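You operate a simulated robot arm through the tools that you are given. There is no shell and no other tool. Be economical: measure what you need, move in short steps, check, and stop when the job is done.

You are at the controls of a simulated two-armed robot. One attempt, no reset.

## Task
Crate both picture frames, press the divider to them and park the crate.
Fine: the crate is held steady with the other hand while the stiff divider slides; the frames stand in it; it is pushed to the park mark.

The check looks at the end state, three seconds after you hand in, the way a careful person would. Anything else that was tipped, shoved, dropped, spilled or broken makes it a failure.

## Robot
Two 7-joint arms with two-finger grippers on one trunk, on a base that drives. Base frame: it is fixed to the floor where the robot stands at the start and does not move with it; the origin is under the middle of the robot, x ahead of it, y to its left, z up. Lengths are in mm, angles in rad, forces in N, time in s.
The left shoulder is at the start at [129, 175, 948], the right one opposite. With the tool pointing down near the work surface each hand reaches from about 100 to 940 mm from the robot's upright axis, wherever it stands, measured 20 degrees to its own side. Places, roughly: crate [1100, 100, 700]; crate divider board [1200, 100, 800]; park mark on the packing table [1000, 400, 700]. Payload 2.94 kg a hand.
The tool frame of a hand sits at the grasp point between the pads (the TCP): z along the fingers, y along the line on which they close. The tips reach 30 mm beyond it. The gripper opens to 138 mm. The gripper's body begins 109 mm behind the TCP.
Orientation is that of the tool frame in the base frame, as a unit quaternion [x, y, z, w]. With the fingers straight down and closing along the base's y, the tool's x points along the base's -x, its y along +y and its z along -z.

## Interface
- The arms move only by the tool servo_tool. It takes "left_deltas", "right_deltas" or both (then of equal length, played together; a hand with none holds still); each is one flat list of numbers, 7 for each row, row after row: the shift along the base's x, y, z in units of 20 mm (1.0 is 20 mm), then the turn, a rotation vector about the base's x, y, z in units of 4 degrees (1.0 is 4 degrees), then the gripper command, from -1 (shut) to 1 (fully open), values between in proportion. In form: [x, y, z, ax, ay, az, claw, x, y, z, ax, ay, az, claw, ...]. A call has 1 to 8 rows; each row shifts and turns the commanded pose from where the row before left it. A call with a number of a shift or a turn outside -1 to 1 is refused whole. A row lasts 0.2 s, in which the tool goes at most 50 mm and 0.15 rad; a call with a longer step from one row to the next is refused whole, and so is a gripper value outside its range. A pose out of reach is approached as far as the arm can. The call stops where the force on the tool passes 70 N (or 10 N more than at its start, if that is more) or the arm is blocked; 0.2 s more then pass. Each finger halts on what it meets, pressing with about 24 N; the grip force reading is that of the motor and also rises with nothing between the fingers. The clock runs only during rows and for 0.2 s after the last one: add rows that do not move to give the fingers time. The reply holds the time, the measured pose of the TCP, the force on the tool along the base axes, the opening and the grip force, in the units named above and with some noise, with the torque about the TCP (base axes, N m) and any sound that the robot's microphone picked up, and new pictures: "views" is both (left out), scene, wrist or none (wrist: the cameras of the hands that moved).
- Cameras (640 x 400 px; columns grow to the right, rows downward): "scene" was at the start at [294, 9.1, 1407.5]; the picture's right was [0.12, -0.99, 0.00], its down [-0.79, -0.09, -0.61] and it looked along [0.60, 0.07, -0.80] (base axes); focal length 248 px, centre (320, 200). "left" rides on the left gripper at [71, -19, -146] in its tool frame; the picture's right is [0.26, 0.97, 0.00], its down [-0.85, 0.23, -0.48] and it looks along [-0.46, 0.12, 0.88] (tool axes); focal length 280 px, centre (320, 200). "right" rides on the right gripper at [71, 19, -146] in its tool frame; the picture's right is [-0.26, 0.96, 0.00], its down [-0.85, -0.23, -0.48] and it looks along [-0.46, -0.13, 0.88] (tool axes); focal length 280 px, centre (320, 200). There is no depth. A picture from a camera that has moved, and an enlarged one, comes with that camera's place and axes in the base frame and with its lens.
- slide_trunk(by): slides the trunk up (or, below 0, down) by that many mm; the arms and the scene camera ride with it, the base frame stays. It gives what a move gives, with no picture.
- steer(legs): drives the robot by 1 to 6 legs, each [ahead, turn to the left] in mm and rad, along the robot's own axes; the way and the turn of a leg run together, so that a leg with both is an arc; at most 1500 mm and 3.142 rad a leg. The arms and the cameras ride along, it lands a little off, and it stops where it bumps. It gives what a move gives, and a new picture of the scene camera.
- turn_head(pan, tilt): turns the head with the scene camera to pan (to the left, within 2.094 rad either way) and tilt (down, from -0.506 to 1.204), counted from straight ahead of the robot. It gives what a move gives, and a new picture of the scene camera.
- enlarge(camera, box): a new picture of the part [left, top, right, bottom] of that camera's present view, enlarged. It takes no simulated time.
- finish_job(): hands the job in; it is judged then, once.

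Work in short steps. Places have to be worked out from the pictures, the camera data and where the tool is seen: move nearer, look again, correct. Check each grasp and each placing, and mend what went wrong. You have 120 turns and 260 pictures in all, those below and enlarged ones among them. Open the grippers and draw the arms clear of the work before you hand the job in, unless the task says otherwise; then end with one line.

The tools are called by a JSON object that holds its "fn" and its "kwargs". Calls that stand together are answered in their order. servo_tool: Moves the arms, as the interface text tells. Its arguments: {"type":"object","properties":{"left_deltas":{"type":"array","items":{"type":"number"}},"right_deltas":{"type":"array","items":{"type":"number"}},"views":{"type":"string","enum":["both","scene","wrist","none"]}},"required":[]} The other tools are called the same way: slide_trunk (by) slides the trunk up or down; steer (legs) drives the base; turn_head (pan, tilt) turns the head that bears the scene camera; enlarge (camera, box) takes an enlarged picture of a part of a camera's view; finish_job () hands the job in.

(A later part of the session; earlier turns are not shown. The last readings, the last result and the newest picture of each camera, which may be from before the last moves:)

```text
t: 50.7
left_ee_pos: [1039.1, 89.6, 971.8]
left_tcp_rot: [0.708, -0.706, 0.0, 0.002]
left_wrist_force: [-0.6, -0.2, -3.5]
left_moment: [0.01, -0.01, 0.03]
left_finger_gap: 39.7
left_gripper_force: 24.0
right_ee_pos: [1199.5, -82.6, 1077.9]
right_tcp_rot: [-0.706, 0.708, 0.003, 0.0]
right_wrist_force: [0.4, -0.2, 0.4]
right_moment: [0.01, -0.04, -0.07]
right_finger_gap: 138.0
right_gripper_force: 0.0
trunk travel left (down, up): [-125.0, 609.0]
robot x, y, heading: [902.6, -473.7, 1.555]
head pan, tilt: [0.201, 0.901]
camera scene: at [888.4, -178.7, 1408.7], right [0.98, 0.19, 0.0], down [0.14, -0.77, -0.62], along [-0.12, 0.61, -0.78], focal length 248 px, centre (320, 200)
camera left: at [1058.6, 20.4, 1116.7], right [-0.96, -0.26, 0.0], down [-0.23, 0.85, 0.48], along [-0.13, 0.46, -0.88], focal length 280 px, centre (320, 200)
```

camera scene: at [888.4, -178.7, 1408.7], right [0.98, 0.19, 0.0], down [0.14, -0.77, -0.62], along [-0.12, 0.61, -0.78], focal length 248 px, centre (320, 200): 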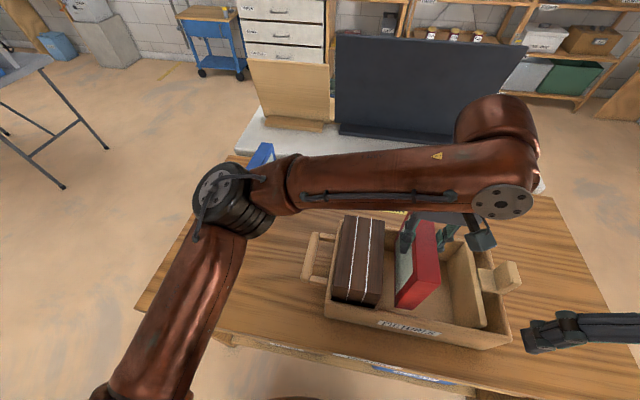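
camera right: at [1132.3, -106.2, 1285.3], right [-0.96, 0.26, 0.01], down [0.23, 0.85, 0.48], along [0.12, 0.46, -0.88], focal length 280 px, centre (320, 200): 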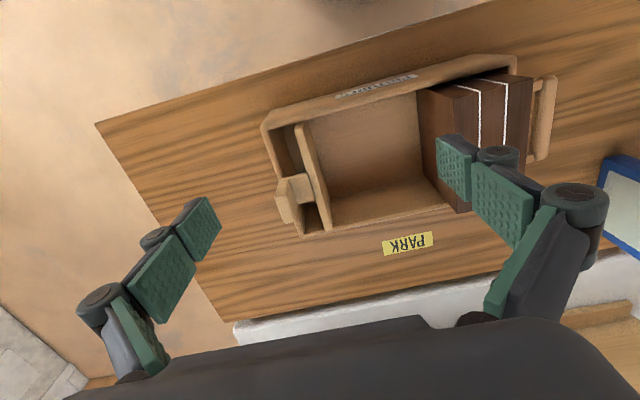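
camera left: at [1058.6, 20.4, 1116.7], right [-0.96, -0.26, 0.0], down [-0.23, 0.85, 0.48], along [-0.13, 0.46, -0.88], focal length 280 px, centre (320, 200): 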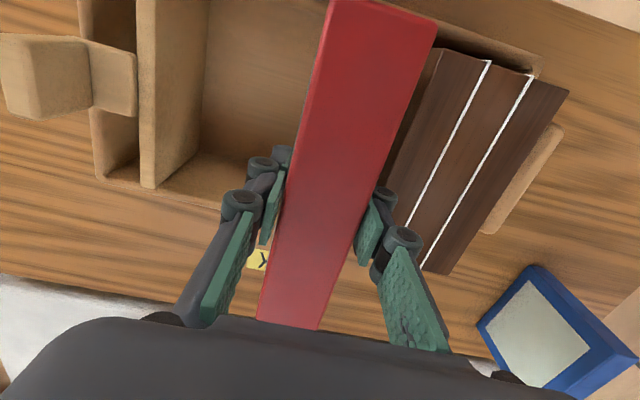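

Alignment good (41 mm between frame and dark stack for the finger). I continue down to near the floor.

{"fn": "servo_tool", "kwargs": {"left_deltas": [0, 0, -1, 0, 0, 0, -1, 0, 0, -1, 0, 0, 0, -1, 0, 0, -1, 0, 0, 0, -1, 0, 0, -0.7, 0, 0, 0, -1], "views": "both"}}

```text
t: 51.7
left_ee_pos: [1038.3, 90.4, 898.3]
left_tcp_rot: [0.707, -0.707, -0.002, 0.002]
left_wrist_force: [0.4, -1.2, -3.3]
left_moment: [0.0, -0.02, -0.02]
left_finger_gap: 39.5
left_gripper_force: 23.8
right_ee_pos: [1198.6, -82.1, 1077.5]
right_tcp_rot: [-0.706, 0.708, 0.003, -0.001]
right_wrist_force: [0.2, 1.0, -0.1]
right_moment: [0.01, 0.01, -0.03]
right_finger_gap: 138.3
right_gripper_force: 0.1
trunk travel left (down, up): [-125.0, 609.0]
robot x, y, heading: [897.6, -474.3, 1.559]
head pan, tilt: [0.201, 0.901]
camera scene: at [888.3, -179.0, 1408.8], right [0.98, 0.19, 0.0], down [0.14, -0.77, -0.62], along [-0.12, 0.61, -0.78], focal length 248 px, centre (320, 200)
camera left: at [1057.9, 20.5, 1042.6], right [-0.96, -0.26, 0.0], down [-0.23, 0.85, 0.48], along [-0.13, 0.46, -0.88], focal length 280 px, centre (320, 200)
```

scene: 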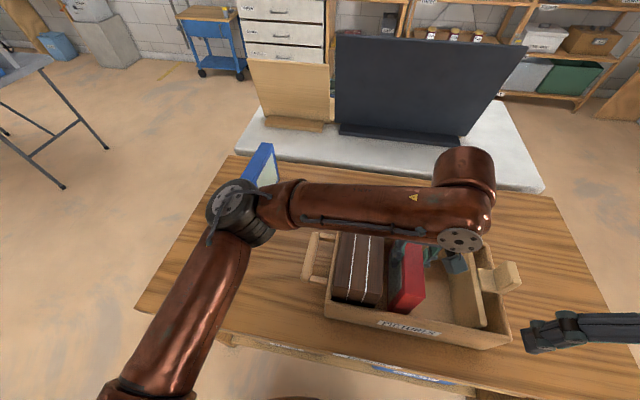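
left: 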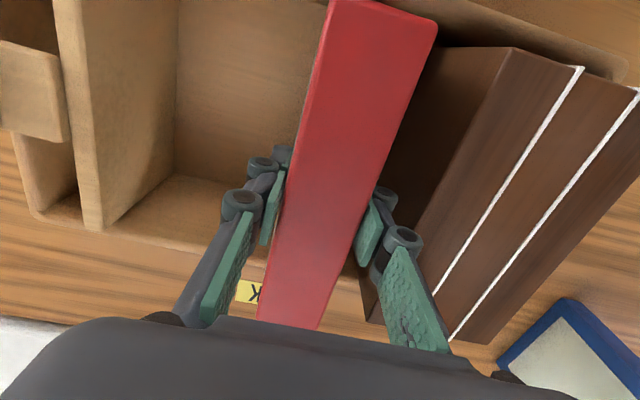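

Nearly down, clear around. I lower in small steps to feel the crate floor.

{"fn": "servo_tool", "kwargs": {"left_deltas": [0, 0, -0.2, 0, 0, 0, -1, 0, 0, -0.2, 0, 0, 0, -1, 0, 0, -0.2, 0, 0, 0, -1], "views": "none"}}

```text
t: 52.5
left_ee_pos: [1039.0, 88.5, 887.5]
left_tcp_rot: [0.707, -0.707, -0.001, 0.001]
left_wrist_force: [0.6, 1.5, -3.2]
left_moment: [0.03, 0.0, -0.01]
left_finger_gap: 39.4
left_gripper_force: 24.2
right_ee_pos: [1198.2, -82.7, 1078.6]
right_tcp_rot: [-0.706, 0.708, 0.003, -0.001]
right_wrist_force: [0.3, -0.5, 0.1]
right_moment: [-0.03, -0.01, -0.01]
right_finger_gap: 138.1
right_gripper_force: 0.2
trunk travel left (down, up): [-125.0, 609.0]
robot x, y, heading: [902.3, -471.8, 1.555]
head pan, tilt: [0.201, 0.901]
```

Not yet touching; I go on by small steps.

{"fn": "servo_tool", "kwargs": {"left_deltas": [0, 0, -0.15, 0, 0, 0, -1, 0, 0, -0.15, 0, 0, 0, -1], "views": "none"}}

{"fn": "servo_tool", "kwargs": {"left_deltas": [0, 0, -0.12, 0, 0, 0, -1], "views": "none"}}

```text
t: 53.1
left_ee_pos: [1038.9, 90.3, 880.5]
left_tcp_rot: [-0.707, 0.707, 0.0, -0.001]
left_wrist_force: [-0.1, 0.0, -3.5]
left_moment: [0.02, -0.01, 0.0]
left_finger_gap: 39.5
left_gripper_force: 24.3
right_ee_pos: [1197.7, -83.9, 1077.8]
right_tcp_rot: [-0.707, 0.708, 0.003, 0.0]
right_wrist_force: [0.7, 0.3, 0.2]
right_moment: [0.01, -0.01, -0.01]
right_finger_gap: 138.1
right_gripper_force: 0.1
trunk travel left (down, up): [-125.0, 609.0]
robot x, y, heading: [901.8, -478.0, 1.556]
head pan, tilt: [0.201, 0.901]
```

```text
t: 53.5
left_ee_pos: [1039.2, 89.7, 879.0]
left_tcp_rot: [0.707, -0.707, -0.002, 0.001]
left_wrist_force: [-1.2, 0.4, 1.6]
left_moment: [-0.39, -0.03, -0.02]
left_finger_gap: 39.5
left_gripper_force: 24.0
right_ee_pos: [1197.7, -83.7, 1076.8]
right_tcp_rot: [-0.706, 0.708, 0.003, -0.001]
right_wrist_force: [-0.1, 0.4, -0.1]
right_moment: [-0.03, 0.01, 0.01]
right_finger_gap: 138.2
right_gripper_force: 0.1
trunk travel left (down, up): [-125.0, 609.0]
robot x, y, heading: [901.8, -473.2, 1.561]
head pan, tilt: [0.201, 0.901]
```

The frame rests on the floor (force turned up). I open the fingers a little and look.

{"fn": "servo_tool", "kwargs": {"left_deltas": [0, 0, -0.04, 0, 0, 0, -1, 0, 0, 0, 0, 0, 0, -0.17, 0, 0, 0, 0, 0, 0, -0.17, 0, 0, 0, 0, 0, 0, -0.17], "views": "both"}}

```text
t: 54.5
left_ee_pos: [1038.4, 89.1, 877.1]
left_tcp_rot: [0.707, -0.707, -0.001, 0.002]
left_wrist_force: [-0.3, -0.5, -1.0]
left_moment: [-0.02, -0.03, -0.03]
left_finger_gap: 57.5
left_gripper_force: 0.0
right_ee_pos: [1198.0, -83.5, 1078.5]
right_tcp_rot: [-0.707, 0.708, 0.003, 0.0]
right_wrist_force: [0.0, 0.3, 0.5]
right_moment: [0.01, 0.0, -0.02]
right_finger_gap: 138.0
right_gripper_force: 0.0
trunk travel left (down, up): [-125.0, 609.0]
robot x, y, heading: [898.3, -475.5, 1.556]
head pan, tilt: [0.201, 0.901]
camera scene: at [888.3, -179.5, 1408.9], right [0.98, 0.18, 0.0], down [0.14, -0.77, -0.62], along [-0.12, 0.61, -0.78], focal length 248 px, centre (320, 200)
camera left: at [1057.8, 20.1, 1023.1], right [-0.96, -0.26, 0.0], down [-0.23, 0.85, 0.48], along [-0.13, 0.46, -0.88], focal length 280 px, centre (320, 200)
```

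scene: 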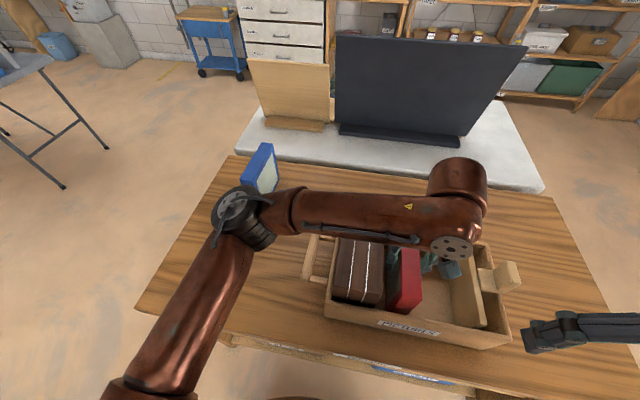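
left: 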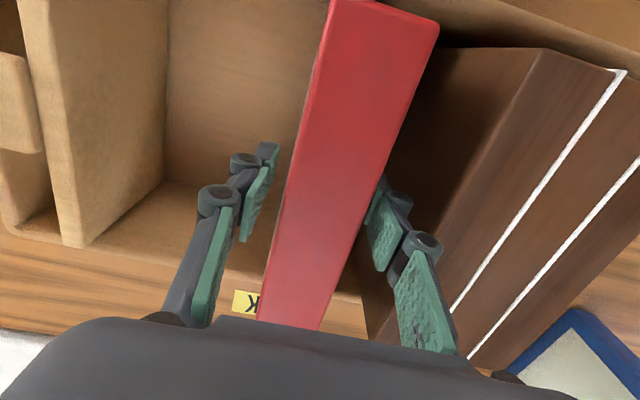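

Red stands upright. I lift straight out and head for the blue frame.

{"fn": "servo_tool", "kwargs": {"left_deltas": [0, 0, 0.5, 0, 0, 0, -0.17, 0, 0, 1, 0, 0, 0, -0.17, 0, 0, 1, 0, 0, 0, -0.17, 0, 0, 1, 0, 0, 0, -0.17, 0, 0, 1, 0, 0, 0, 0, 0, 0, 1, 0, 0, 0, 0, 0, 0, 1, 0, 0, 0, 0, 0, 0, 1, 0, 0, 0, 0], "views": "both"}}

{"fn": "servo_tool", "kwargs": {"left_deltas": [-1, 0.7, 0.5, 0, 0, 0, 1, -1, 0.7, 0.5, 0, 0, 0, 1, -1, 0.7, 0, 0, 0, 0, 1, -1, 0.7, 0, 0, 0, 0, 1, -1, 0.7, 0, 0, 0, 0, 1, -1, 0.7, 0, 0, 0, 0, 1, -1, 0.7, 0, 0, 0, 0, 1, -1, 0.7, 0, 0, 0, 0, 1], "views": "none"}}

```text
t: 56.3
left_ee_pos: [1040.7, 89.8, 1028.6]
left_tcp_rot: [-0.707, 0.708, 0.001, -0.002]
left_wrist_force: [0.8, -1.0, 0.0]
left_moment: [0.02, 0.02, 0.0]
left_finger_gap: 68.9
left_gripper_force: 0.1
right_ee_pos: [1198.9, -84.3, 1078.5]
right_tcp_rot: [-0.707, 0.708, 0.004, -0.001]
right_wrist_force: [-0.4, 0.3, -0.4]
right_moment: [0.02, -0.04, -0.01]
right_finger_gap: 137.8
right_gripper_force: 0.1
trunk travel left (down, up): [-125.0, 609.0]
robot x, y, heading: [899.8, -473.8, 1.556]
head pan, tilt: [0.201, 0.901]
camera scene: at [888.3, -180.1, 1409.1], right [0.98, 0.18, 0.0], down [0.14, -0.77, -0.62], along [-0.12, 0.61, -0.78], focal length 248 px, centre (320, 200)
camera left: at [1058.4, 19.8, 1174.0], right [-0.97, -0.26, 0.0], down [-0.23, 0.85, 0.48], along [-0.13, 0.46, -0.88], focal length 280 px, centre (320, 200)
```

scene: 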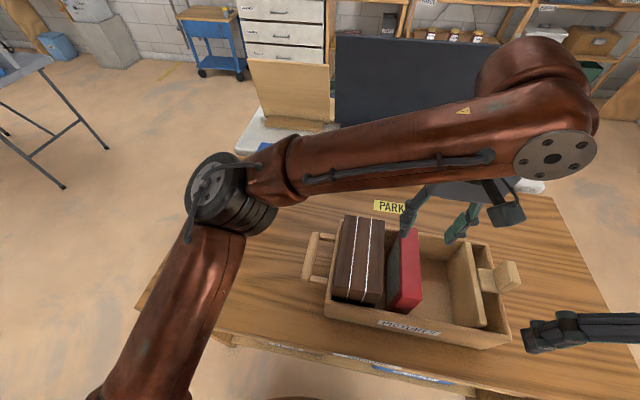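
left: 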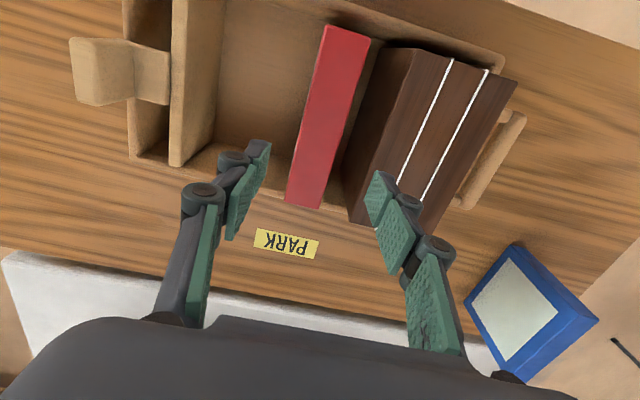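

```text
t: 58.1
left_ee_pos: [878.9, 202.8, 1048.6]
left_tcp_rot: [0.708, -0.706, -0.001, 0.002]
left_wrist_force: [0.4, -0.2, -0.4]
left_moment: [-0.02, -0.01, 0.01]
left_finger_gap: 137.8
left_gripper_force: 0.1
right_ee_pos: [1197.9, -83.1, 1078.0]
right_tcp_rot: [-0.706, 0.708, 0.002, 0.0]
right_wrist_force: [-0.5, -0.3, -0.2]
right_moment: [0.02, -0.01, 0.0]
right_finger_gap: 137.9
right_gripper_force: 0.1
trunk travel left (down, up): [-125.0, 609.0]
robot x, y, heading: [902.6, -473.4, 1.554]
head pan, tilt: [0.201, 0.901]
```

Red stands well. I continue to above the blue frame near (600,325).

{"fn": "servo_tool", "kwargs": {"left_deltas": [-1, 0.45, 0, 0, 0, 0, 1, -1, 0.45, 0, 0, 0, 0, 1, -1, 0.45, 0, 0, 0, 0, 1, -1, 0.45, 0, 0, 0, 0, 1, -1, 0.45, 0, 0, 0, 0, 1, -1, 0.45, 0, 0, 0, 0, 1, -1, 0.45, 0, 0, 0, 0, 1, -1, 0.45, 0, 0, 0, 0, 1], "views": "none"}}

{"fn": "servo_tool", "kwargs": {"left_deltas": [-1, 0.45, 0, 0, 0, 0, 1, -1, 0.45, 0, 0, 0, 0, 1, -1, 0.45, 0, 0, 0, 0, 1, -1, 0.45, 0, 0, 0, 0, 1, -1, 0.45, 0, 0, 0, 0, 1, -1, 0.45, 0, 0, 0, 0, 1], "views": "both"}}

```text
t: 59.9
left_ee_pos: [717.1, 273.0, 1048.9]
left_tcp_rot: [0.708, -0.707, 0.0, 0.001]
left_wrist_force: [-0.2, -0.6, -0.8]
left_moment: [0.02, -0.02, 0.02]
left_finger_gap: 137.9
left_gripper_force: 0.1
right_ee_pos: [1198.5, -83.6, 1078.6]
right_tcp_rot: [-0.707, 0.708, 0.002, 0.0]
right_wrist_force: [-0.6, 0.5, 0.3]
right_moment: [-0.03, -0.03, 0.01]
right_finger_gap: 137.8
right_gripper_force: 0.1
trunk travel left (down, up): [-125.0, 609.0]
robot x, y, heading: [899.4, -473.5, 1.56]
head pan, tilt: [0.201, 0.901]
```

```text
t: 61.3
left_ee_pos: [597.1, 327.1, 1049.4]
left_tcp_rot: [0.708, -0.707, -0.001, 0.002]
left_wrist_force: [0.6, 0.6, -0.6]
left_moment: [0.0, 0.01, -0.03]
left_finger_gap: 137.8
left_gripper_force: 0.0
right_ee_pos: [1197.6, -83.4, 1078.3]
right_tcp_rot: [-0.707, 0.708, 0.002, 0.0]
right_wrist_force: [-0.3, -0.4, -0.6]
right_moment: [0.02, 0.01, 0.01]
right_finger_gap: 138.0
right_gripper_force: 0.0
trunk travel left (down, up): [-125.0, 609.0]
robot x, y, heading: [897.1, -475.1, 1.557]
head pan, tilt: [0.201, 0.901]
camera scene: at [887.6, -179.3, 1408.8], right [0.98, 0.19, 0.0], down [0.14, -0.77, -0.62], along [-0.12, 0.61, -0.78], focal length 248 px, centre (320, 200)
camera left: at [616.0, 258.1, 1193.6], right [-0.96, -0.26, 0.0], down [-0.23, 0.85, 0.48], along [-0.13, 0.46, -0.88], focal length 280 px, centre (320, 200)
```

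scene: 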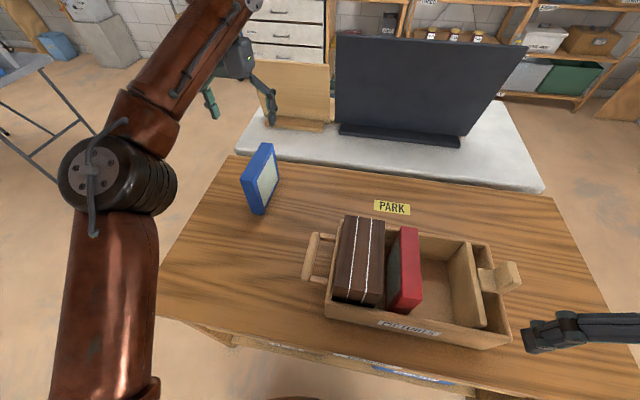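
left: 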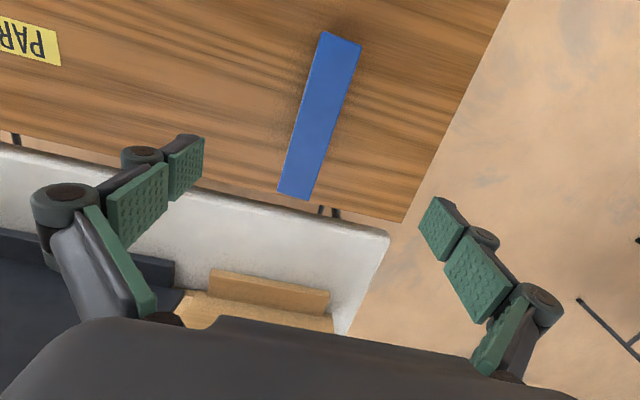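

Blue centre ≈(599,330), yaw ≈-2°. I descend astride it.

{"fn": "servo_tool", "kwargs": {"left_deltas": [0.1, 0.1, -1, 0, 0, -0.2, 1, 0, 0, -1, 0, 0, -0.25, 1, 0, 0, -1, 0, 0, 0, 1, 0, 0, -1, 0, 0, 0, 1, 0, 0, -1, 0, 0, 0, 1, 0, 0, -1, 0, 0, 0, 1, 0, 0, -1, 0, 0, 0, 1, 0, 0, -0.9, 0, 0, 0, 1], "views": "both"}}

```text
t: 63.1
left_ee_pos: [598.5, 330.6, 888.6]
left_tcp_rot: [-0.697, 0.718, 0.001, -0.001]
left_wrist_force: [0.0, 0.1, -0.3]
left_moment: [0.01, 0.0, -0.01]
left_finger_gap: 137.8
left_gripper_force: 0.1
right_ee_pos: [1198.8, -84.2, 1077.5]
right_tcp_rot: [-0.707, 0.707, 0.003, 0.0]
right_wrist_force: [-0.2, 0.3, -0.2]
right_moment: [0.03, -0.02, 0.01]
right_finger_gap: 138.2
right_gripper_force: 0.0
trunk travel left (down, up): [-125.0, 609.0]
robot x, y, heading: [897.3, -473.6, 1.556]
head pan, tilt: [0.201, 0.901]
camera scene: at [887.4, -179.2, 1408.8], right [0.98, 0.19, 0.0], down [0.15, -0.77, -0.62], along [-0.12, 0.61, -0.78], focal length 248 px, centre (320, 200)
camera left: at [616.3, 260.3, 1034.7], right [-0.97, -0.23, 0.0], down [-0.2, 0.86, 0.48], along [-0.11, 0.46, -0.88], focal length 280 px, centre (320, 200)
```

scene: 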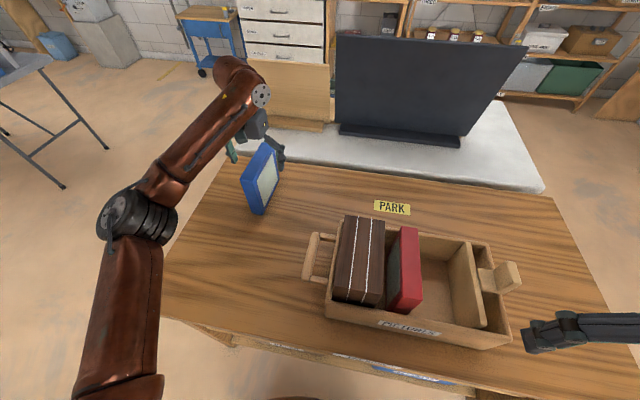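
left: 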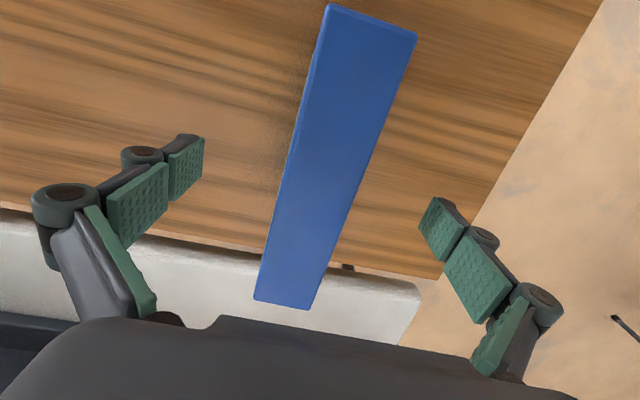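

Well aligned. I lower 15 mm more and close.

{"fn": "servo_tool", "kwargs": {"left_deltas": [0.1, 0, -0.75, 0, 0, 0, 1, 0, 0, 0, 0, 0, 0, -1, 0, 0, 0, 0, 0, 0, -1, 0, 0, 0, 0, 0, 0, -1, 0, 0, 0, 0, 0, 0, -1, 0, 0, 0, 0, 0, 0, -1, 0, 0, 0, 0, 0, 0, -1, 0, 0, 0, 0, 0, 0, -1], "views": "wrist"}}

```text
t: 64.9
left_ee_pos: [601.7, 329.6, 875.5]
left_tcp_rot: [-0.696, 0.718, 0.002, 0.0]
left_wrist_force: [0.5, 0.4, 1.0]
left_moment: [0.02, 0.01, -0.06]
left_finger_gap: 39.5
left_gripper_force: 23.9
right_ee_pos: [1198.8, -82.8, 1078.2]
right_tcp_rot: [-0.706, 0.708, 0.003, 0.001]
right_wrist_force: [-0.1, -0.1, -0.1]
right_moment: [0.0, -0.02, 0.0]
right_finger_gap: 137.9
right_gripper_force: 0.1
trunk travel left (down, up): [-125.0, 609.0]
robot x, y, heading: [898.3, -476.3, 1.56]
head pan, tilt: [0.201, 0.901]
camera left: at [618.3, 259.7, 1020.7], right [-0.97, -0.23, 0.0], down [-0.2, 0.86, 0.48], along [-0.11, 0.46, -0.88], focal length 280 px, centre (320, 200)
```

left: 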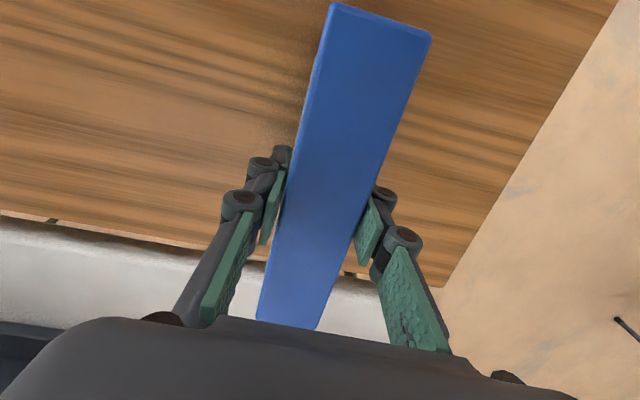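

Grasped. I lift it clear and carry it over.

{"fn": "servo_tool", "kwargs": {"left_deltas": [0, 0, 1, 0, 0, 0, -1, 0, 0, 1, 0, 0, 0, -1, 0, 0, 1, 0, 0, 0, -1, 0, 0, 1, 0, 0, 0, -1, 0, 0, 1, 0, 0, 0, -1, 0, 0, 1, 0, 0, 0, -1, 0, 0, 1, 0, 0, 0, -1, 0, 0, 1, 0, 0, 0, -1], "views": "none"}}

{"fn": "servo_tool", "kwargs": {"left_deltas": [1, -0.45, 1, 0, 0, 0.2, -1, 1, -0.45, 1, 0, 0, 0.25, -1, 1, -0.45, 1, 0, 0, 0, -1, 1, -0.45, 1, 0, 0, 0, -1, 1, -0.45, 0, 0, 0, 0, -1, 1, -0.45, 0, 0, 0, 0, -1, 1, -0.45, 0, 0, 0, 0, -1, 1, -0.45, 0, 0, 0, 0, -1], "views": "scene"}}

```text
t: 66.7
left_ee_pos: [604.4, 329.1, 1037.0]
left_tcp_rot: [-0.696, 0.718, 0.001, 0.0]
left_wrist_force: [-0.3, -0.6, -3.3]
left_moment: [0.01, 0.03, -0.01]
left_finger_gap: 39.6
left_gripper_force: 23.7
right_ee_pos: [1199.1, -85.2, 1079.0]
right_tcp_rot: [-0.706, 0.708, 0.003, 0.0]
right_wrist_force: [-0.5, -0.4, 0.4]
right_moment: [0.03, 0.04, 0.01]
right_finger_gap: 137.9
right_gripper_force: 0.0
trunk travel left (down, up): [-125.0, 609.0]
robot x, y, heading: [898.8, -475.3, 1.559]
head pan, tilt: [0.201, 0.901]
```

```text
t: 68.5
left_ee_pos: [763.4, 258.5, 1115.5]
left_tcp_rot: [0.708, -0.707, -0.001, 0.001]
left_wrist_force: [0.1, -0.3, -3.2]
left_moment: [0.03, 0.01, -0.04]
left_finger_gap: 39.6
left_gripper_force: 23.9
right_ee_pos: [1198.5, -85.3, 1078.3]
right_tcp_rot: [-0.706, 0.708, 0.003, -0.001]
right_wrist_force: [0.2, 1.0, 0.0]
right_moment: [0.03, -0.01, 0.0]
right_finger_gap: 137.8
right_gripper_force: 0.1
trunk travel left (down, up): [-125.0, 609.0]
robot x, y, heading: [897.0, -476.8, 1.559]
head pan, tilt: [0.201, 0.901]
camera scene: at [888.9, -179.4, 1408.9], right [0.98, 0.18, 0.0], down [0.14, -0.77, -0.62], along [-0.12, 0.61, -0.78], focal length 248 px, centre (320, 200)
```

scene: 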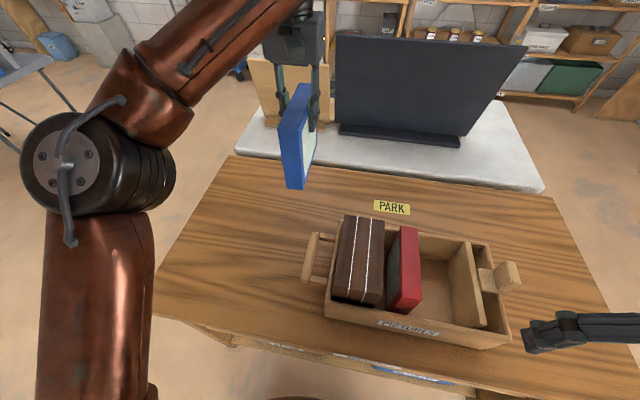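

Held. I carry on to above the slot between red and divider (x≈1119, y≈87).

{"fn": "servo_tool", "kwargs": {"left_deltas": [1, -0.48, 0, 0, 0, 0, -1, 1, -0.48, 0, 0, 0, 0, -1, 1, -0.48, 0, 0, 0, 0, -1, 1, -0.48, 0, 0, 0, 0, -1, 1, -0.48, 0, 0, 0, 0, -1, 1, -0.48, 0, 0, 0, 0, -1, 1, -0.48, 0, 0, 0, 0, -1, 1, -0.48, 0, 0, 0, 0, -1], "views": "none"}}

{"fn": "servo_tool", "kwargs": {"left_deltas": [1, -0.48, 0, 0, 0, 0, -1, 1, -0.48, 0, 0, 0, 0, -1, 1, -0.48, 0, 0, 0, 0, -1, 1, -0.48, 0, 0, 0, 0, -1, 1, -0.48, 0, 0, 0, 0, -1, 1, -0.48, 0, 0, 0, 0, -1, 1, -0.48, 0, 0, 0, 0, -1, 1, -0.48, 0, 0, 0, 0, -1], "views": "none"}}

{"fn": "servo_tool", "kwargs": {"left_deltas": [0.9, -0.45, 0, 0, 0, 0, -1, 0.9, -0.45, 0, 0, 0, 0, -1, 0, 0, 0, 0, 0, 0, -1], "views": "both"}}

```text
t: 70.3
left_ee_pos: [924.0, 183.6, 1116.0]
left_tcp_rot: [0.708, -0.706, 0.0, 0.002]
left_wrist_force: [1.2, 0.2, -3.1]
left_moment: [0.03, 0.0, 0.01]
left_finger_gap: 39.6
left_gripper_force: 24.0
right_ee_pos: [1199.7, -83.1, 1077.0]
right_tcp_rot: [-0.707, 0.708, 0.003, -0.001]
right_wrist_force: [0.6, -0.7, 0.6]
right_moment: [0.0, 0.0, -0.01]
right_finger_gap: 137.9
right_gripper_force: 0.0
trunk travel left (down, up): [-125.0, 609.0]
robot x, y, heading: [900.7, -473.1, 1.556]
head pan, tilt: [0.201, 0.901]
```

```text
t: 72.1
left_ee_pos: [1083.5, 104.2, 1115.3]
left_tcp_rot: [-0.707, 0.707, 0.002, -0.003]
left_wrist_force: [-0.3, -0.8, -2.3]
left_moment: [-0.03, 0.05, -0.01]
left_finger_gap: 39.2
left_gripper_force: 24.3
right_ee_pos: [1200.3, -83.8, 1077.5]
right_tcp_rot: [-0.707, 0.707, 0.003, -0.001]
right_wrist_force: [0.4, -0.2, 0.4]
right_moment: [0.03, 0.01, -0.04]
right_finger_gap: 138.0
right_gripper_force: 0.1
trunk travel left (down, up): [-125.0, 609.0]
robot x, y, heading: [898.3, -472.3, 1.556]
head pan, tilt: [0.201, 0.901]
```

```text
t: 72.9
left_ee_pos: [1119.5, 86.9, 1113.6]
left_tcp_rot: [0.708, -0.706, -0.001, 0.001]
left_wrist_force: [0.2, 0.0, -3.0]
left_moment: [0.02, -0.04, 0.0]
left_finger_gap: 39.4
left_gripper_force: 23.8
right_ee_pos: [1199.9, -83.1, 1078.1]
right_tcp_rot: [-0.706, 0.708, 0.003, -0.001]
right_wrist_force: [0.1, 0.0, 0.1]
right_moment: [0.03, 0.01, 0.03]
right_finger_gap: 138.0
right_gripper_force: 0.0
trunk travel left (down, up): [-125.0, 609.0]
robot x, y, heading: [899.8, -477.4, 1.558]
head pan, tilt: [0.201, 0.901]
camera scene: at [888.4, -179.1, 1408.8], right [0.98, 0.19, 0.0], down [0.14, -0.77, -0.62], along [-0.12, 0.61, -0.78], focal length 248 px, centre (320, 200)
camera left: at [1137.9, 18.2, 1259.1], right [-0.96, -0.26, 0.0], down [-0.23, 0.85, 0.48], along [-0.13, 0.46, -0.88], focal length 280 px, centre (320, 200)
```

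scene: 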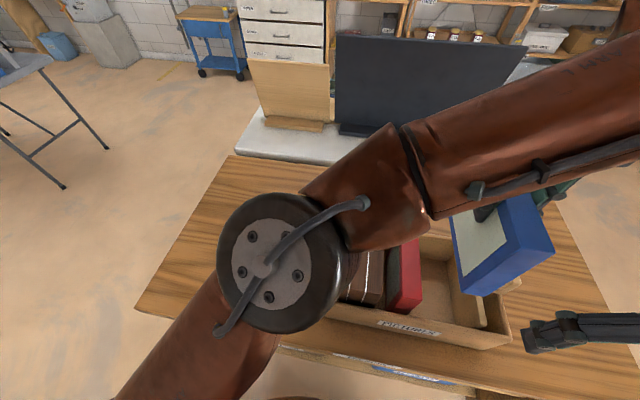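
left: 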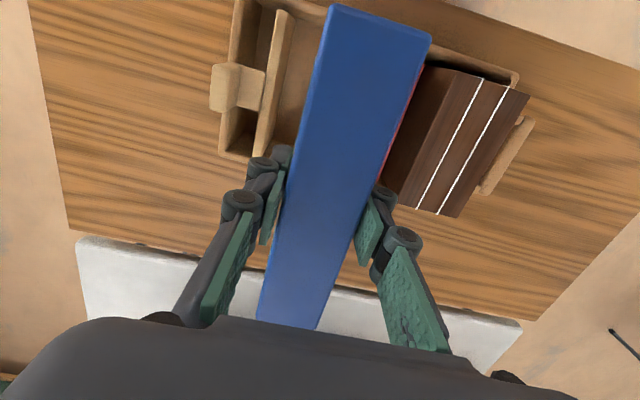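

I check the blue frame's near corner before lowering.

{"fn": "enlarge", "kwargs": {"camera": "scene", "box": [390, 180, 570, 350]}}

{"fn": "enlarge", "kwargs": {"camera": "left", "box": [200, 0, 460, 170]}}

```text
2.35 times, centred on (480, 265) of scene
camera zoom: at [888.4, -179.1, 1408.8], right [0.98, 0.19, 0.0], down [0.14, -0.77, -0.62], along [-0.12, 0.61, -0.78], focal length 583 px, centre (-56, 47)
```

zoom: 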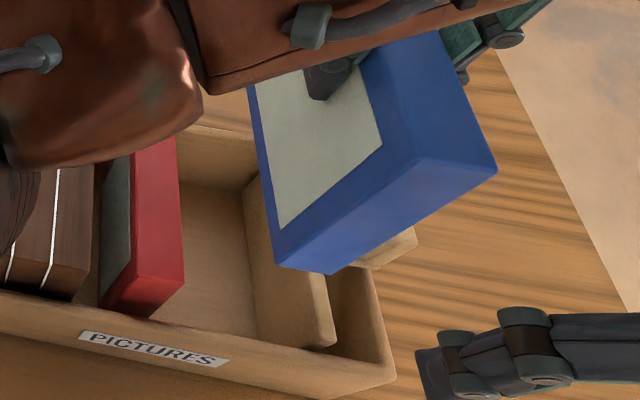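

```text
2.35 times, centred on (330, 85) of left
camera zoom: at [1137.9, 18.2, 1259.1], right [-0.96, -0.26, 0.0], down [-0.23, 0.85, 0.48], along [-0.13, 0.46, -0.88], focal length 660 px, centre (296, 471)
```

zoom: 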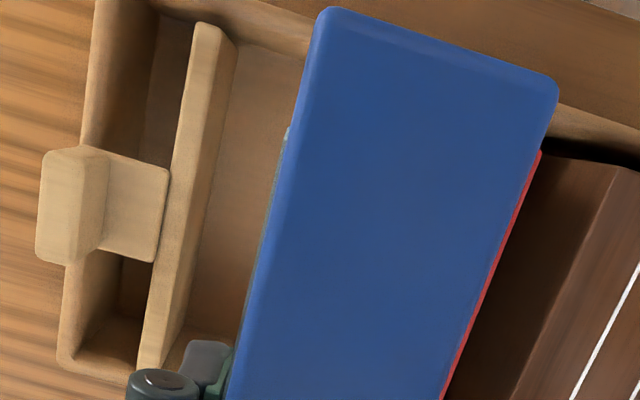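

Blue is centred (x≈1118, y≈6–174). I lower.

{"fn": "servo_tool", "kwargs": {"left_deltas": [0, 0, -1, 0, 0, 0, -1, 0, 0, -1, 0, 0, 0, -1, 0, 0, -1, 0, 0, 0, -1, 0, 0, -1, 0, 0, 0, -1, 0, 0, -1, 0, 0, 0, -1, 0, 0, -1, 0, 0, 0, -1], "views": "both"}}

```text
t: 74.3
left_ee_pos: [1118.6, 86.2, 993.5]
left_tcp_rot: [0.707, -0.707, -0.001, 0.002]
left_wrist_force: [0.5, 0.5, -2.8]
left_moment: [0.01, 0.0, 0.01]
left_finger_gap: 39.5
left_gripper_force: 24.2
right_ee_pos: [1199.2, -82.6, 1076.9]
right_tcp_rot: [-0.707, 0.708, 0.004, -0.001]
right_wrist_force: [0.5, -1.3, 0.1]
right_moment: [-0.01, -0.02, 0.01]
right_finger_gap: 137.9
right_gripper_force: 0.1
trunk travel left (down, up): [-125.0, 609.0]
robot x, y, heading: [899.6, -475.9, 1.554]
head pan, tilt: [0.201, 0.901]
camera scene: at [888.8, -178.6, 1408.7], right [0.98, 0.19, 0.0], down [0.14, -0.77, -0.62], along [-0.12, 0.61, -0.78], focal length 248 px, centre (320, 200)
camera left: at [1138.1, 17.4, 1139.0], right [-0.96, -0.26, 0.0], down [-0.23, 0.85, 0.48], along [-0.13, 0.46, -0.88], focal length 280 px, centre (320, 200)
```

scene: 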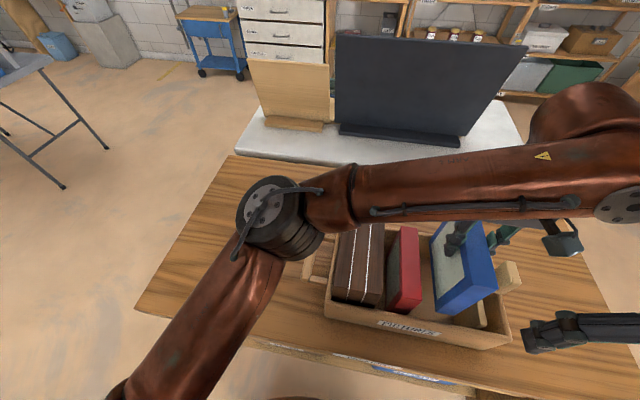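
left: 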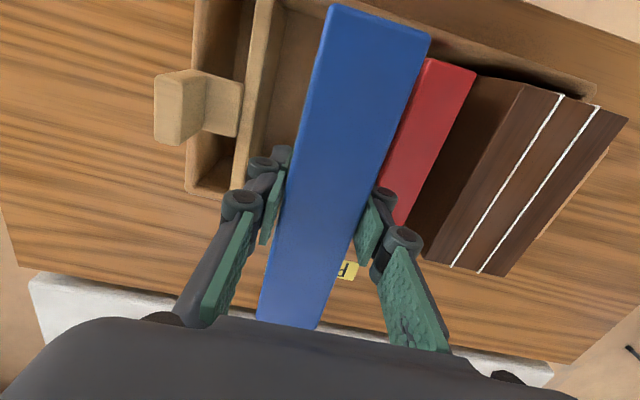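

Clear on both sides. I lower further.

{"fn": "servo_tool", "kwargs": {"left_deltas": [0, 0, -1, 0, 0, 0, -1, 0, 0, -1, 0, 0, 0, -1, 0, 0, -1, 0, 0, 0, -1, 0, 0, -1, 0, 0, 0, -1, 0, 0, -1, 0, 0, 0, -1], "views": "both"}}

```text
t: 75.5
left_ee_pos: [1120.4, 86.3, 893.9]
left_tcp_rot: [0.707, -0.707, 0.0, 0.001]
left_wrist_force: [0.0, 0.5, -2.9]
left_moment: [0.0, 0.01, 0.0]
left_finger_gap: 39.3
left_gripper_force: 24.0
right_ee_pos: [1199.2, -82.4, 1077.5]
right_tcp_rot: [-0.706, 0.709, 0.003, -0.001]
right_wrist_force: [-0.3, 1.0, 0.4]
right_moment: [-0.02, 0.02, -0.02]
right_finger_gap: 137.9
right_gripper_force: 0.0
trunk travel left (down, up): [-125.0, 609.0]
robot x, y, heading: [900.2, -472.6, 1.557]
head pan, tilt: [0.201, 0.901]
camera scene: at [888.8, -178.6, 1408.7], right [0.98, 0.19, 0.0], down [0.14, -0.77, -0.62], along [-0.12, 0.61, -0.78], focal length 248 px, centre (320, 200)
camera left: at [1139.2, 17.0, 1039.3], right [-0.96, -0.26, 0.0], down [-0.23, 0.85, 0.48], along [-0.13, 0.46, -0.88], focal length 280 px, centre (320, 200)
```

scene: 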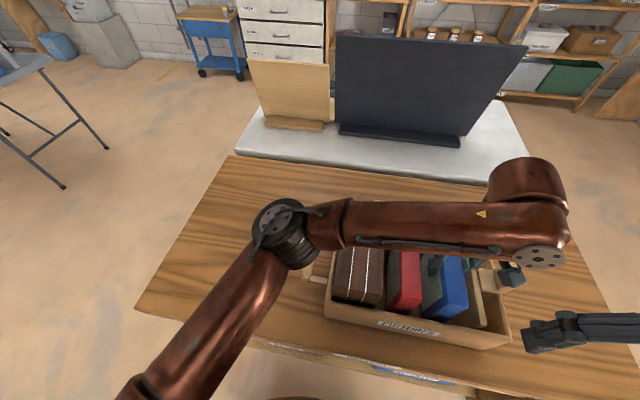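
left: 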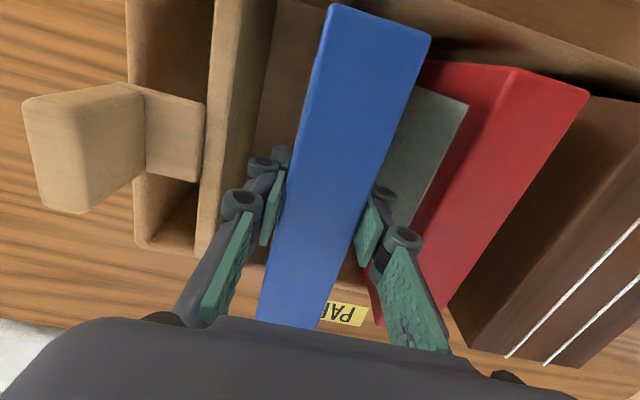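

Good; now feel for the floor (expected near 881).

{"fn": "servo_tool", "kwargs": {"left_deltas": [0, 0, -0.25, 0, 0, 0, -1, 0, 0, -0.25, 0, 0, 0, -1], "views": "none"}}

{"fn": "servo_tool", "kwargs": {"left_deltas": [0, 0, -0.12, 0, 0, 0, -1], "views": "none"}}

```text
t: 76.1
left_ee_pos: [1120.7, 85.9, 884.4]
left_tcp_rot: [0.707, -0.707, -0.002, 0.002]
left_wrist_force: [0.4, -0.9, -2.5]
left_moment: [-0.01, -0.02, -0.01]
left_finger_gap: 39.6
left_gripper_force: 23.8
right_ee_pos: [1199.2, -82.9, 1077.8]
right_tcp_rot: [-0.706, 0.708, 0.003, -0.001]
right_wrist_force: [-0.3, 0.3, 0.1]
right_moment: [0.02, 0.01, -0.03]
right_finger_gap: 138.0
right_gripper_force: 0.0
trunk travel left (down, up): [-125.0, 609.0]
robot x, y, heading: [897.1, -476.4, 1.56]
head pan, tilt: [0.201, 0.901]
```

```text
t: 76.5
left_ee_pos: [1119.3, 86.6, 882.0]
left_tcp_rot: [-0.707, 0.707, 0.001, -0.001]
left_wrist_force: [-1.1, -1.7, -1.4]
left_moment: [0.1, -0.06, 0.02]
left_finger_gap: 39.3
left_gripper_force: 23.9
right_ee_pos: [1199.3, -83.1, 1077.4]
right_tcp_rot: [-0.706, 0.708, 0.002, 0.0]
right_wrist_force: [0.5, 0.1, -0.4]
right_moment: [-0.02, 0.01, 0.01]
right_finger_gap: 137.8
right_gripper_force: 0.1
trunk travel left (down, up): [-125.0, 609.0]
robot x, y, heading: [895.9, -476.0, 1.555]
head pan, tilt: [0.201, 0.901]
```

Touching. I press 1–2 mm more, then open slightly and look.

{"fn": "servo_tool", "kwargs": {"left_deltas": [0, 0, -0.08, 0, 0, 0, -1, 0, 0, 0, 0, 0, 0, -0.17, 0, 0, 0, 0, 0, 0, -0.17, 0, 0, 0, 0, 0, 0, -0.17], "views": "wrist"}}

```text
t: 77.5
left_ee_pos: [1118.5, 85.3, 880.6]
left_tcp_rot: [0.707, -0.707, -0.001, 0.002]
left_wrist_force: [0.7, 0.1, 0.5]
left_moment: [0.0, -0.02, 0.03]
left_finger_gap: 57.4
left_gripper_force: 0.2
right_ee_pos: [1200.0, -83.2, 1077.5]
right_tcp_rot: [-0.706, 0.708, 0.003, 0.0]
right_wrist_force: [0.2, 0.4, 0.0]
right_moment: [-0.01, 0.02, 0.01]
right_finger_gap: 138.1
right_gripper_force: 0.0
trunk travel left (down, up): [-125.0, 609.0]
robot x, y, heading: [897.6, -470.2, 1.557]
head pan, tilt: [0.201, 0.901]
camera left: at [1137.8, 16.6, 1025.6], right [-0.96, -0.26, 0.0], down [-0.23, 0.85, 0.48], along [-0.13, 0.46, -0.88], focal length 280 px, centre (320, 200)
```

left: 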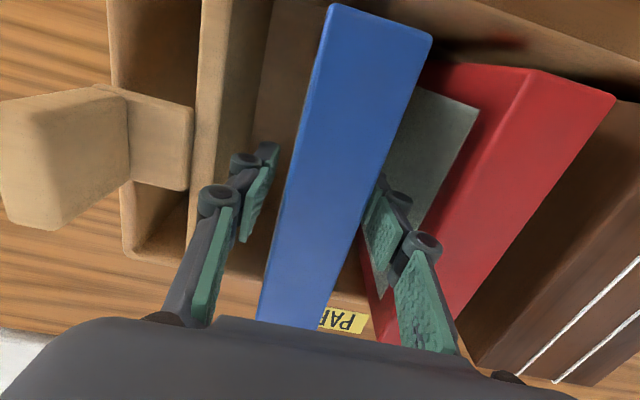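

Blue stands freely. I lift the left hand straight out.

{"fn": "servo_tool", "kwargs": {"left_deltas": [0, 0, 0.5, 0, 0, 0, -0.17, 0, 0, 1, 0, 0, 0, -0.17, 0, 0, 1, 0, 0, 0, -0.17, 0, 0, 1, 0, 0, 0, -0.17, 0, 0, 1, 0, 0, 0, 0, 0, 0, 1, 0, 0, 0, 0, 0, 0, 1, 0, 0, 0, 0, 0, 0, 1, 0, 0, 0, 0], "views": "none"}}

{"fn": "servo_tool", "kwargs": {"left_deltas": [-1, 0, 0.5, 0, 0, 0, 0, -1, 0, 0.5, 0, 0, 0, 0, -1, 0, 0, 0, 0, 0, 0, -1, 0, 0, 0, 0, 0, 0, -1, 0, 0, 0, 0, 0, 0, -1, 0, 0, 0, 0, 0, 0, -1, 0, 0, 0, 0, 0, 0, -1, 0, 0, 0, 0, 0, 0], "views": "none"}}

{"fn": "servo_tool", "kwargs": {"left_deltas": [-1, 0, 0, 0, 0, 0, 0, -1, 0, 0, 0, 0, 0, 0, -1, 0, 0, 0, 0, 0, 0, -1, 0, 0, 0, 0, 0, 0, -1, 0, 0, 0, 0, 0, 0, -1, 0, 0, 0, 0, 0, 0, -1, 0, 0, 0, 0, 0, 0], "views": "both"}}

```text
t: 79.3
left_ee_pos: [1117.2, 84.9, 1031.0]
left_tcp_rot: [0.708, -0.706, -0.001, 0.001]
left_wrist_force: [-0.4, -0.8, 0.4]
left_moment: [0.04, 0.0, -0.01]
left_finger_gap: 69.3
left_gripper_force: 0.0
right_ee_pos: [1198.5, -82.5, 1078.6]
right_tcp_rot: [-0.707, 0.707, 0.004, 0.0]
right_wrist_force: [-0.6, -0.3, 0.4]
right_moment: [0.03, -0.01, 0.03]
right_finger_gap: 138.1
right_gripper_force: 0.1
trunk travel left (down, up): [-125.0, 609.0]
robot x, y, heading: [901.8, -472.6, 1.558]
head pan, tilt: [0.201, 0.901]
```

```text
t: 81.1
left_ee_pos: [956.5, 86.6, 1051.8]
left_tcp_rot: [-0.707, 0.707, 0.002, -0.001]
left_wrist_force: [-1.0, -0.6, -0.7]
left_moment: [0.0, -0.02, 0.01]
left_finger_gap: 68.8
left_gripper_force: 0.1
right_ee_pos: [1198.3, -84.6, 1079.3]
right_tcp_rot: [-0.707, 0.708, 0.002, 0.0]
right_wrist_force: [-0.2, -1.3, 0.1]
right_moment: [0.04, -0.07, 0.01]
right_finger_gap: 138.1
right_gripper_force: 0.0
trunk travel left (down, up): [-125.0, 609.0]
robot x, y, heading: [899.3, -474.7, 1.552]
head pan, tilt: [0.201, 0.901]
```

```text
t: 82.7
left_ee_pos: [817.3, 85.6, 1050.6]
left_tcp_rot: [0.707, -0.707, 0.0, 0.001]
left_wrist_force: [0.4, 0.5, 0.2]
left_moment: [-0.02, -0.03, -0.03]
left_finger_gap: 68.9
left_gripper_force: 0.0
right_ee_pos: [1198.2, -84.6, 1078.5]
right_tcp_rot: [-0.706, 0.708, 0.002, 0.001]
right_wrist_force: [0.1, -0.2, 0.7]
right_moment: [0.0, -0.04, 0.01]
right_finger_gap: 137.9
right_gripper_force: 0.1
trunk travel left (down, up): [-125.0, 609.0]
robot x, y, heading: [899.3, -473.0, 1.557]
head pan, tilt: [0.201, 0.901]
camera scene: at [887.0, -179.8, 1408.9], right [0.98, 0.19, 0.0], down [0.15, -0.77, -0.62], along [-0.11, 0.61, -0.78], focal length 248 px, centre (320, 200)
camera left: at [836.1, 16.3, 1196.4], right [-0.96, -0.26, 0.0], down [-0.23, 0.85, 0.48], along [-0.13, 0.46, -0.88], focal length 280 px, centre (320, 200)
```

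scene: 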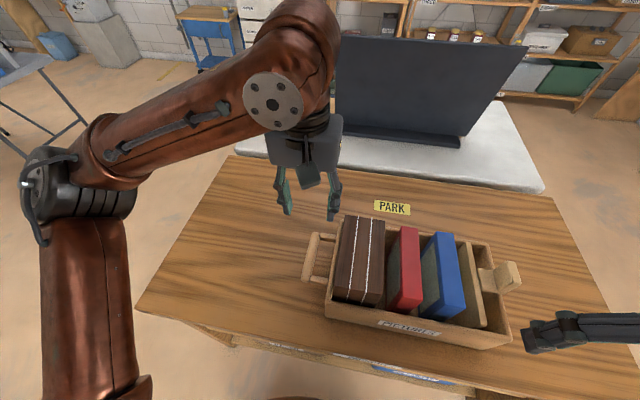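
left: 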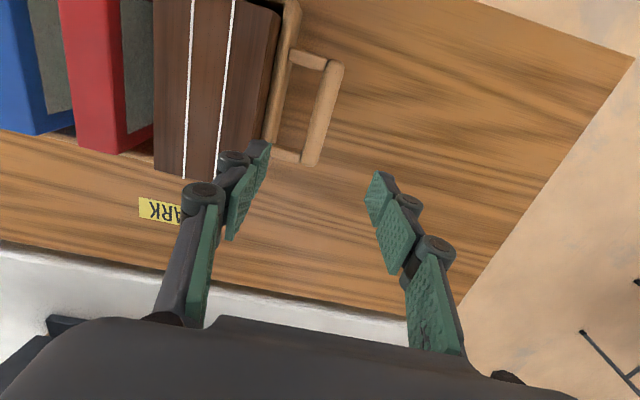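

Both frames stand. The handle bar is near (815,86,~830), close to the crate wall, so I tilt the left hand ~15° away from the crate, narrow the fingers and come down above the bar.

{"fn": "servo_tool", "kwargs": {"left_deltas": [-0.2, 0, -0.8, 0, -0.47, 0, -0.28, -0.2, 0, -0.8, 0, -0.47, 0, -0.28, -0.2, 0, -0.8, 0, -0.47, 0, -0.28, 0, 0, -0.8, 0, -0.47, 0, -0.28, 0, 0, -0.8, 0, -0.47, 0, -0.28, 0, 0, -0.8, 0, -0.47, 0, -0.28, 0, 0, -0.8, 0, -0.47, 0, -0.28, 0, 0, -0.8, 0, -0.47, 0, -0.28], "views": "both"}}

```text
t: 84.5
left_ee_pos: [806.8, 86.0, 923.3]
left_tcp_rot: [0.702, -0.701, 0.092, -0.092]
left_wrist_force: [-0.4, -0.1, -1.0]
left_moment: [0.01, -0.02, 0.0]
left_finger_gap: 49.4
left_gripper_force: 0.0
right_ee_pos: [1197.1, -83.5, 1077.7]
right_tcp_rot: [-0.706, 0.708, 0.004, 0.0]
right_wrist_force: [0.3, -1.5, -0.6]
right_moment: [-0.05, 0.01, 0.0]
right_finger_gap: 138.0
right_gripper_force: 0.1
trunk travel left (down, up): [-125.0, 609.0]
robot x, y, heading: [897.7, -473.8, 1.558]
head pan, tilt: [0.201, 0.901]
camera scene: at [887.3, -179.4, 1408.8], right [0.98, 0.19, 0.0], down [0.15, -0.77, -0.62], along [-0.11, 0.61, -0.78], focal length 248 px, centre (320, 200)
camera left: at [786.2, 17.3, 1068.3], right [-0.93, -0.26, -0.25], down [-0.35, 0.85, 0.4], along [0.11, 0.46, -0.88], focal length 280 px, centre (320, 200)
```

scene: 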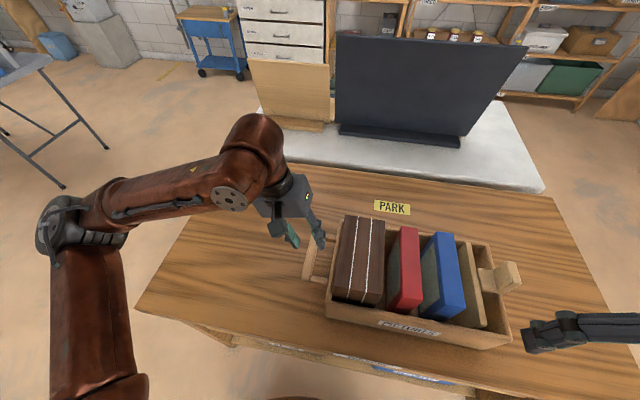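
left: 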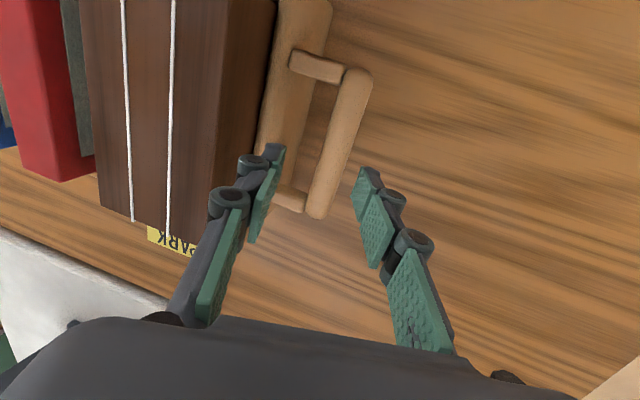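

Bar ≈(815,85,830). I shift back a little and approach along the tilted tool axis, stopping halfway first.

{"fn": "servo_tool", "kwargs": {"left_deltas": [-0.85, 0, 0, 0, 0, 0, -0.28, 0.26, 0, -0.97, 0, 0, 0, -0.28, 0.26, 0, -0.97, 0, 0, 0, -0.28, 0.15, 0, -0.55, 0, 0, 0, -0.28], "views": "both"}}

```text
t: 85.5
left_ee_pos: [802.5, 86.5, 873.5]
left_tcp_rot: [-0.701, 0.701, -0.092, 0.092]
left_wrist_force: [0.0, 0.4, 0.3]
left_moment: [-0.02, -0.06, -0.02]
left_finger_gap: 49.7
left_gripper_force: 0.1
right_ee_pos: [1198.4, -83.3, 1078.1]
right_tcp_rot: [-0.706, 0.708, 0.002, -0.001]
right_wrist_force: [0.7, 0.1, 0.1]
right_moment: [0.02, 0.0, 0.01]
right_finger_gap: 138.1
right_gripper_force: 0.0
trunk travel left (down, up): [-125.0, 609.0]
robot x, y, heading: [896.4, -474.9, 1.556]
head pan, tilt: [0.201, 0.901]
camera scene: at [887.7, -179.6, 1408.9], right [0.98, 0.18, 0.0], down [0.14, -0.77, -0.62], along [-0.12, 0.61, -0.78], focal length 248 px, centre (320, 200)
camera left: at [782.8, 16.7, 1018.6], right [-0.93, -0.26, -0.25], down [-0.35, 0.85, 0.4], along [0.1, 0.46, -0.88], focal length 280 px, centre (320, 200)
```

scene: 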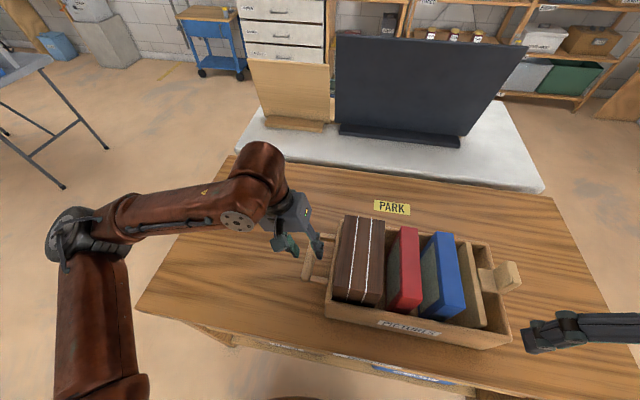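
left: 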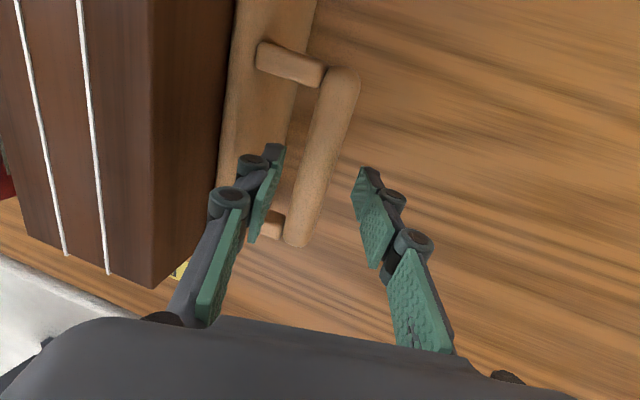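

The bar lies on the tool axis. I advance the remaining ~45 mm.

{"fn": "servo_tool", "kwargs": {"left_deltas": [0.22, 0, -0.8, 0, 0, 0, -0.28, 0.22, 0, -0.8, 0, 0, 0, -0.28, 0.13, 0, -0.5, 0, 0, 0, -0.28], "views": "both"}}

```text
t: 86.3
left_ee_pos: [813.7, 85.4, 829.8]
left_tcp_rot: [-0.701, 0.701, -0.092, 0.091]
left_wrist_force: [-0.5, -0.2, -0.2]
left_moment: [0.01, -0.01, 0.02]
left_finger_gap: 49.9
left_gripper_force: 0.1
right_ee_pos: [1198.0, -82.8, 1079.0]
right_tcp_rot: [-0.706, 0.708, 0.002, 0.0]
right_wrist_force: [0.1, -0.4, 0.0]
right_moment: [-0.05, -0.02, 0.0]
right_finger_gap: 138.1
right_gripper_force: 0.0
trunk travel left (down, up): [-125.0, 609.0]
robot x, y, heading: [896.0, -473.3, 1.556]
head pan, tilt: [0.201, 0.901]
camera scene: at [887.6, -179.6, 1408.9], right [0.98, 0.19, 0.0], down [0.14, -0.77, -0.62], along [-0.12, 0.61, -0.78], focal length 248 px, centre (320, 200)
camera left: at [794.0, 17.2, 975.6], right [-0.93, -0.26, -0.25], down [-0.35, 0.85, 0.4], along [0.1, 0.46, -0.88], focal length 280 px, centre (320, 200)
```

scene: 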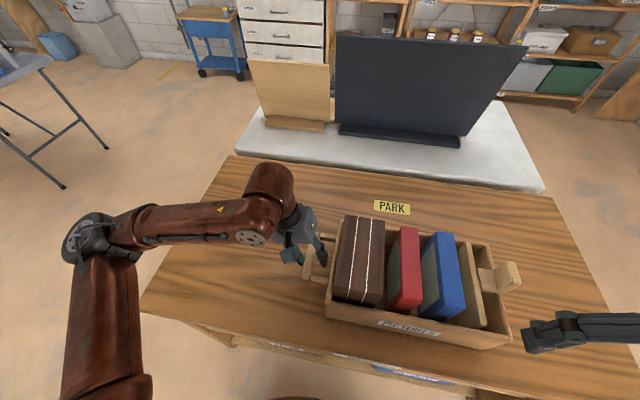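
left: 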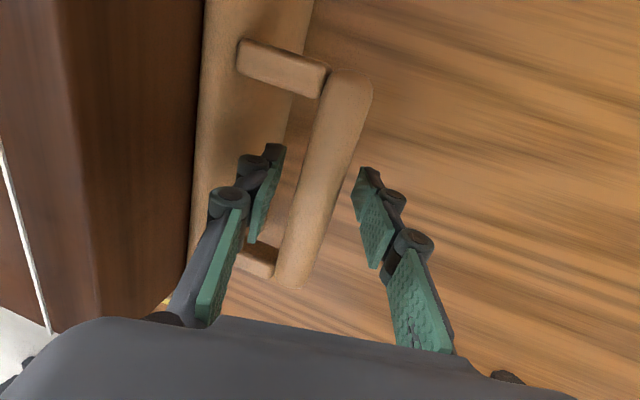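

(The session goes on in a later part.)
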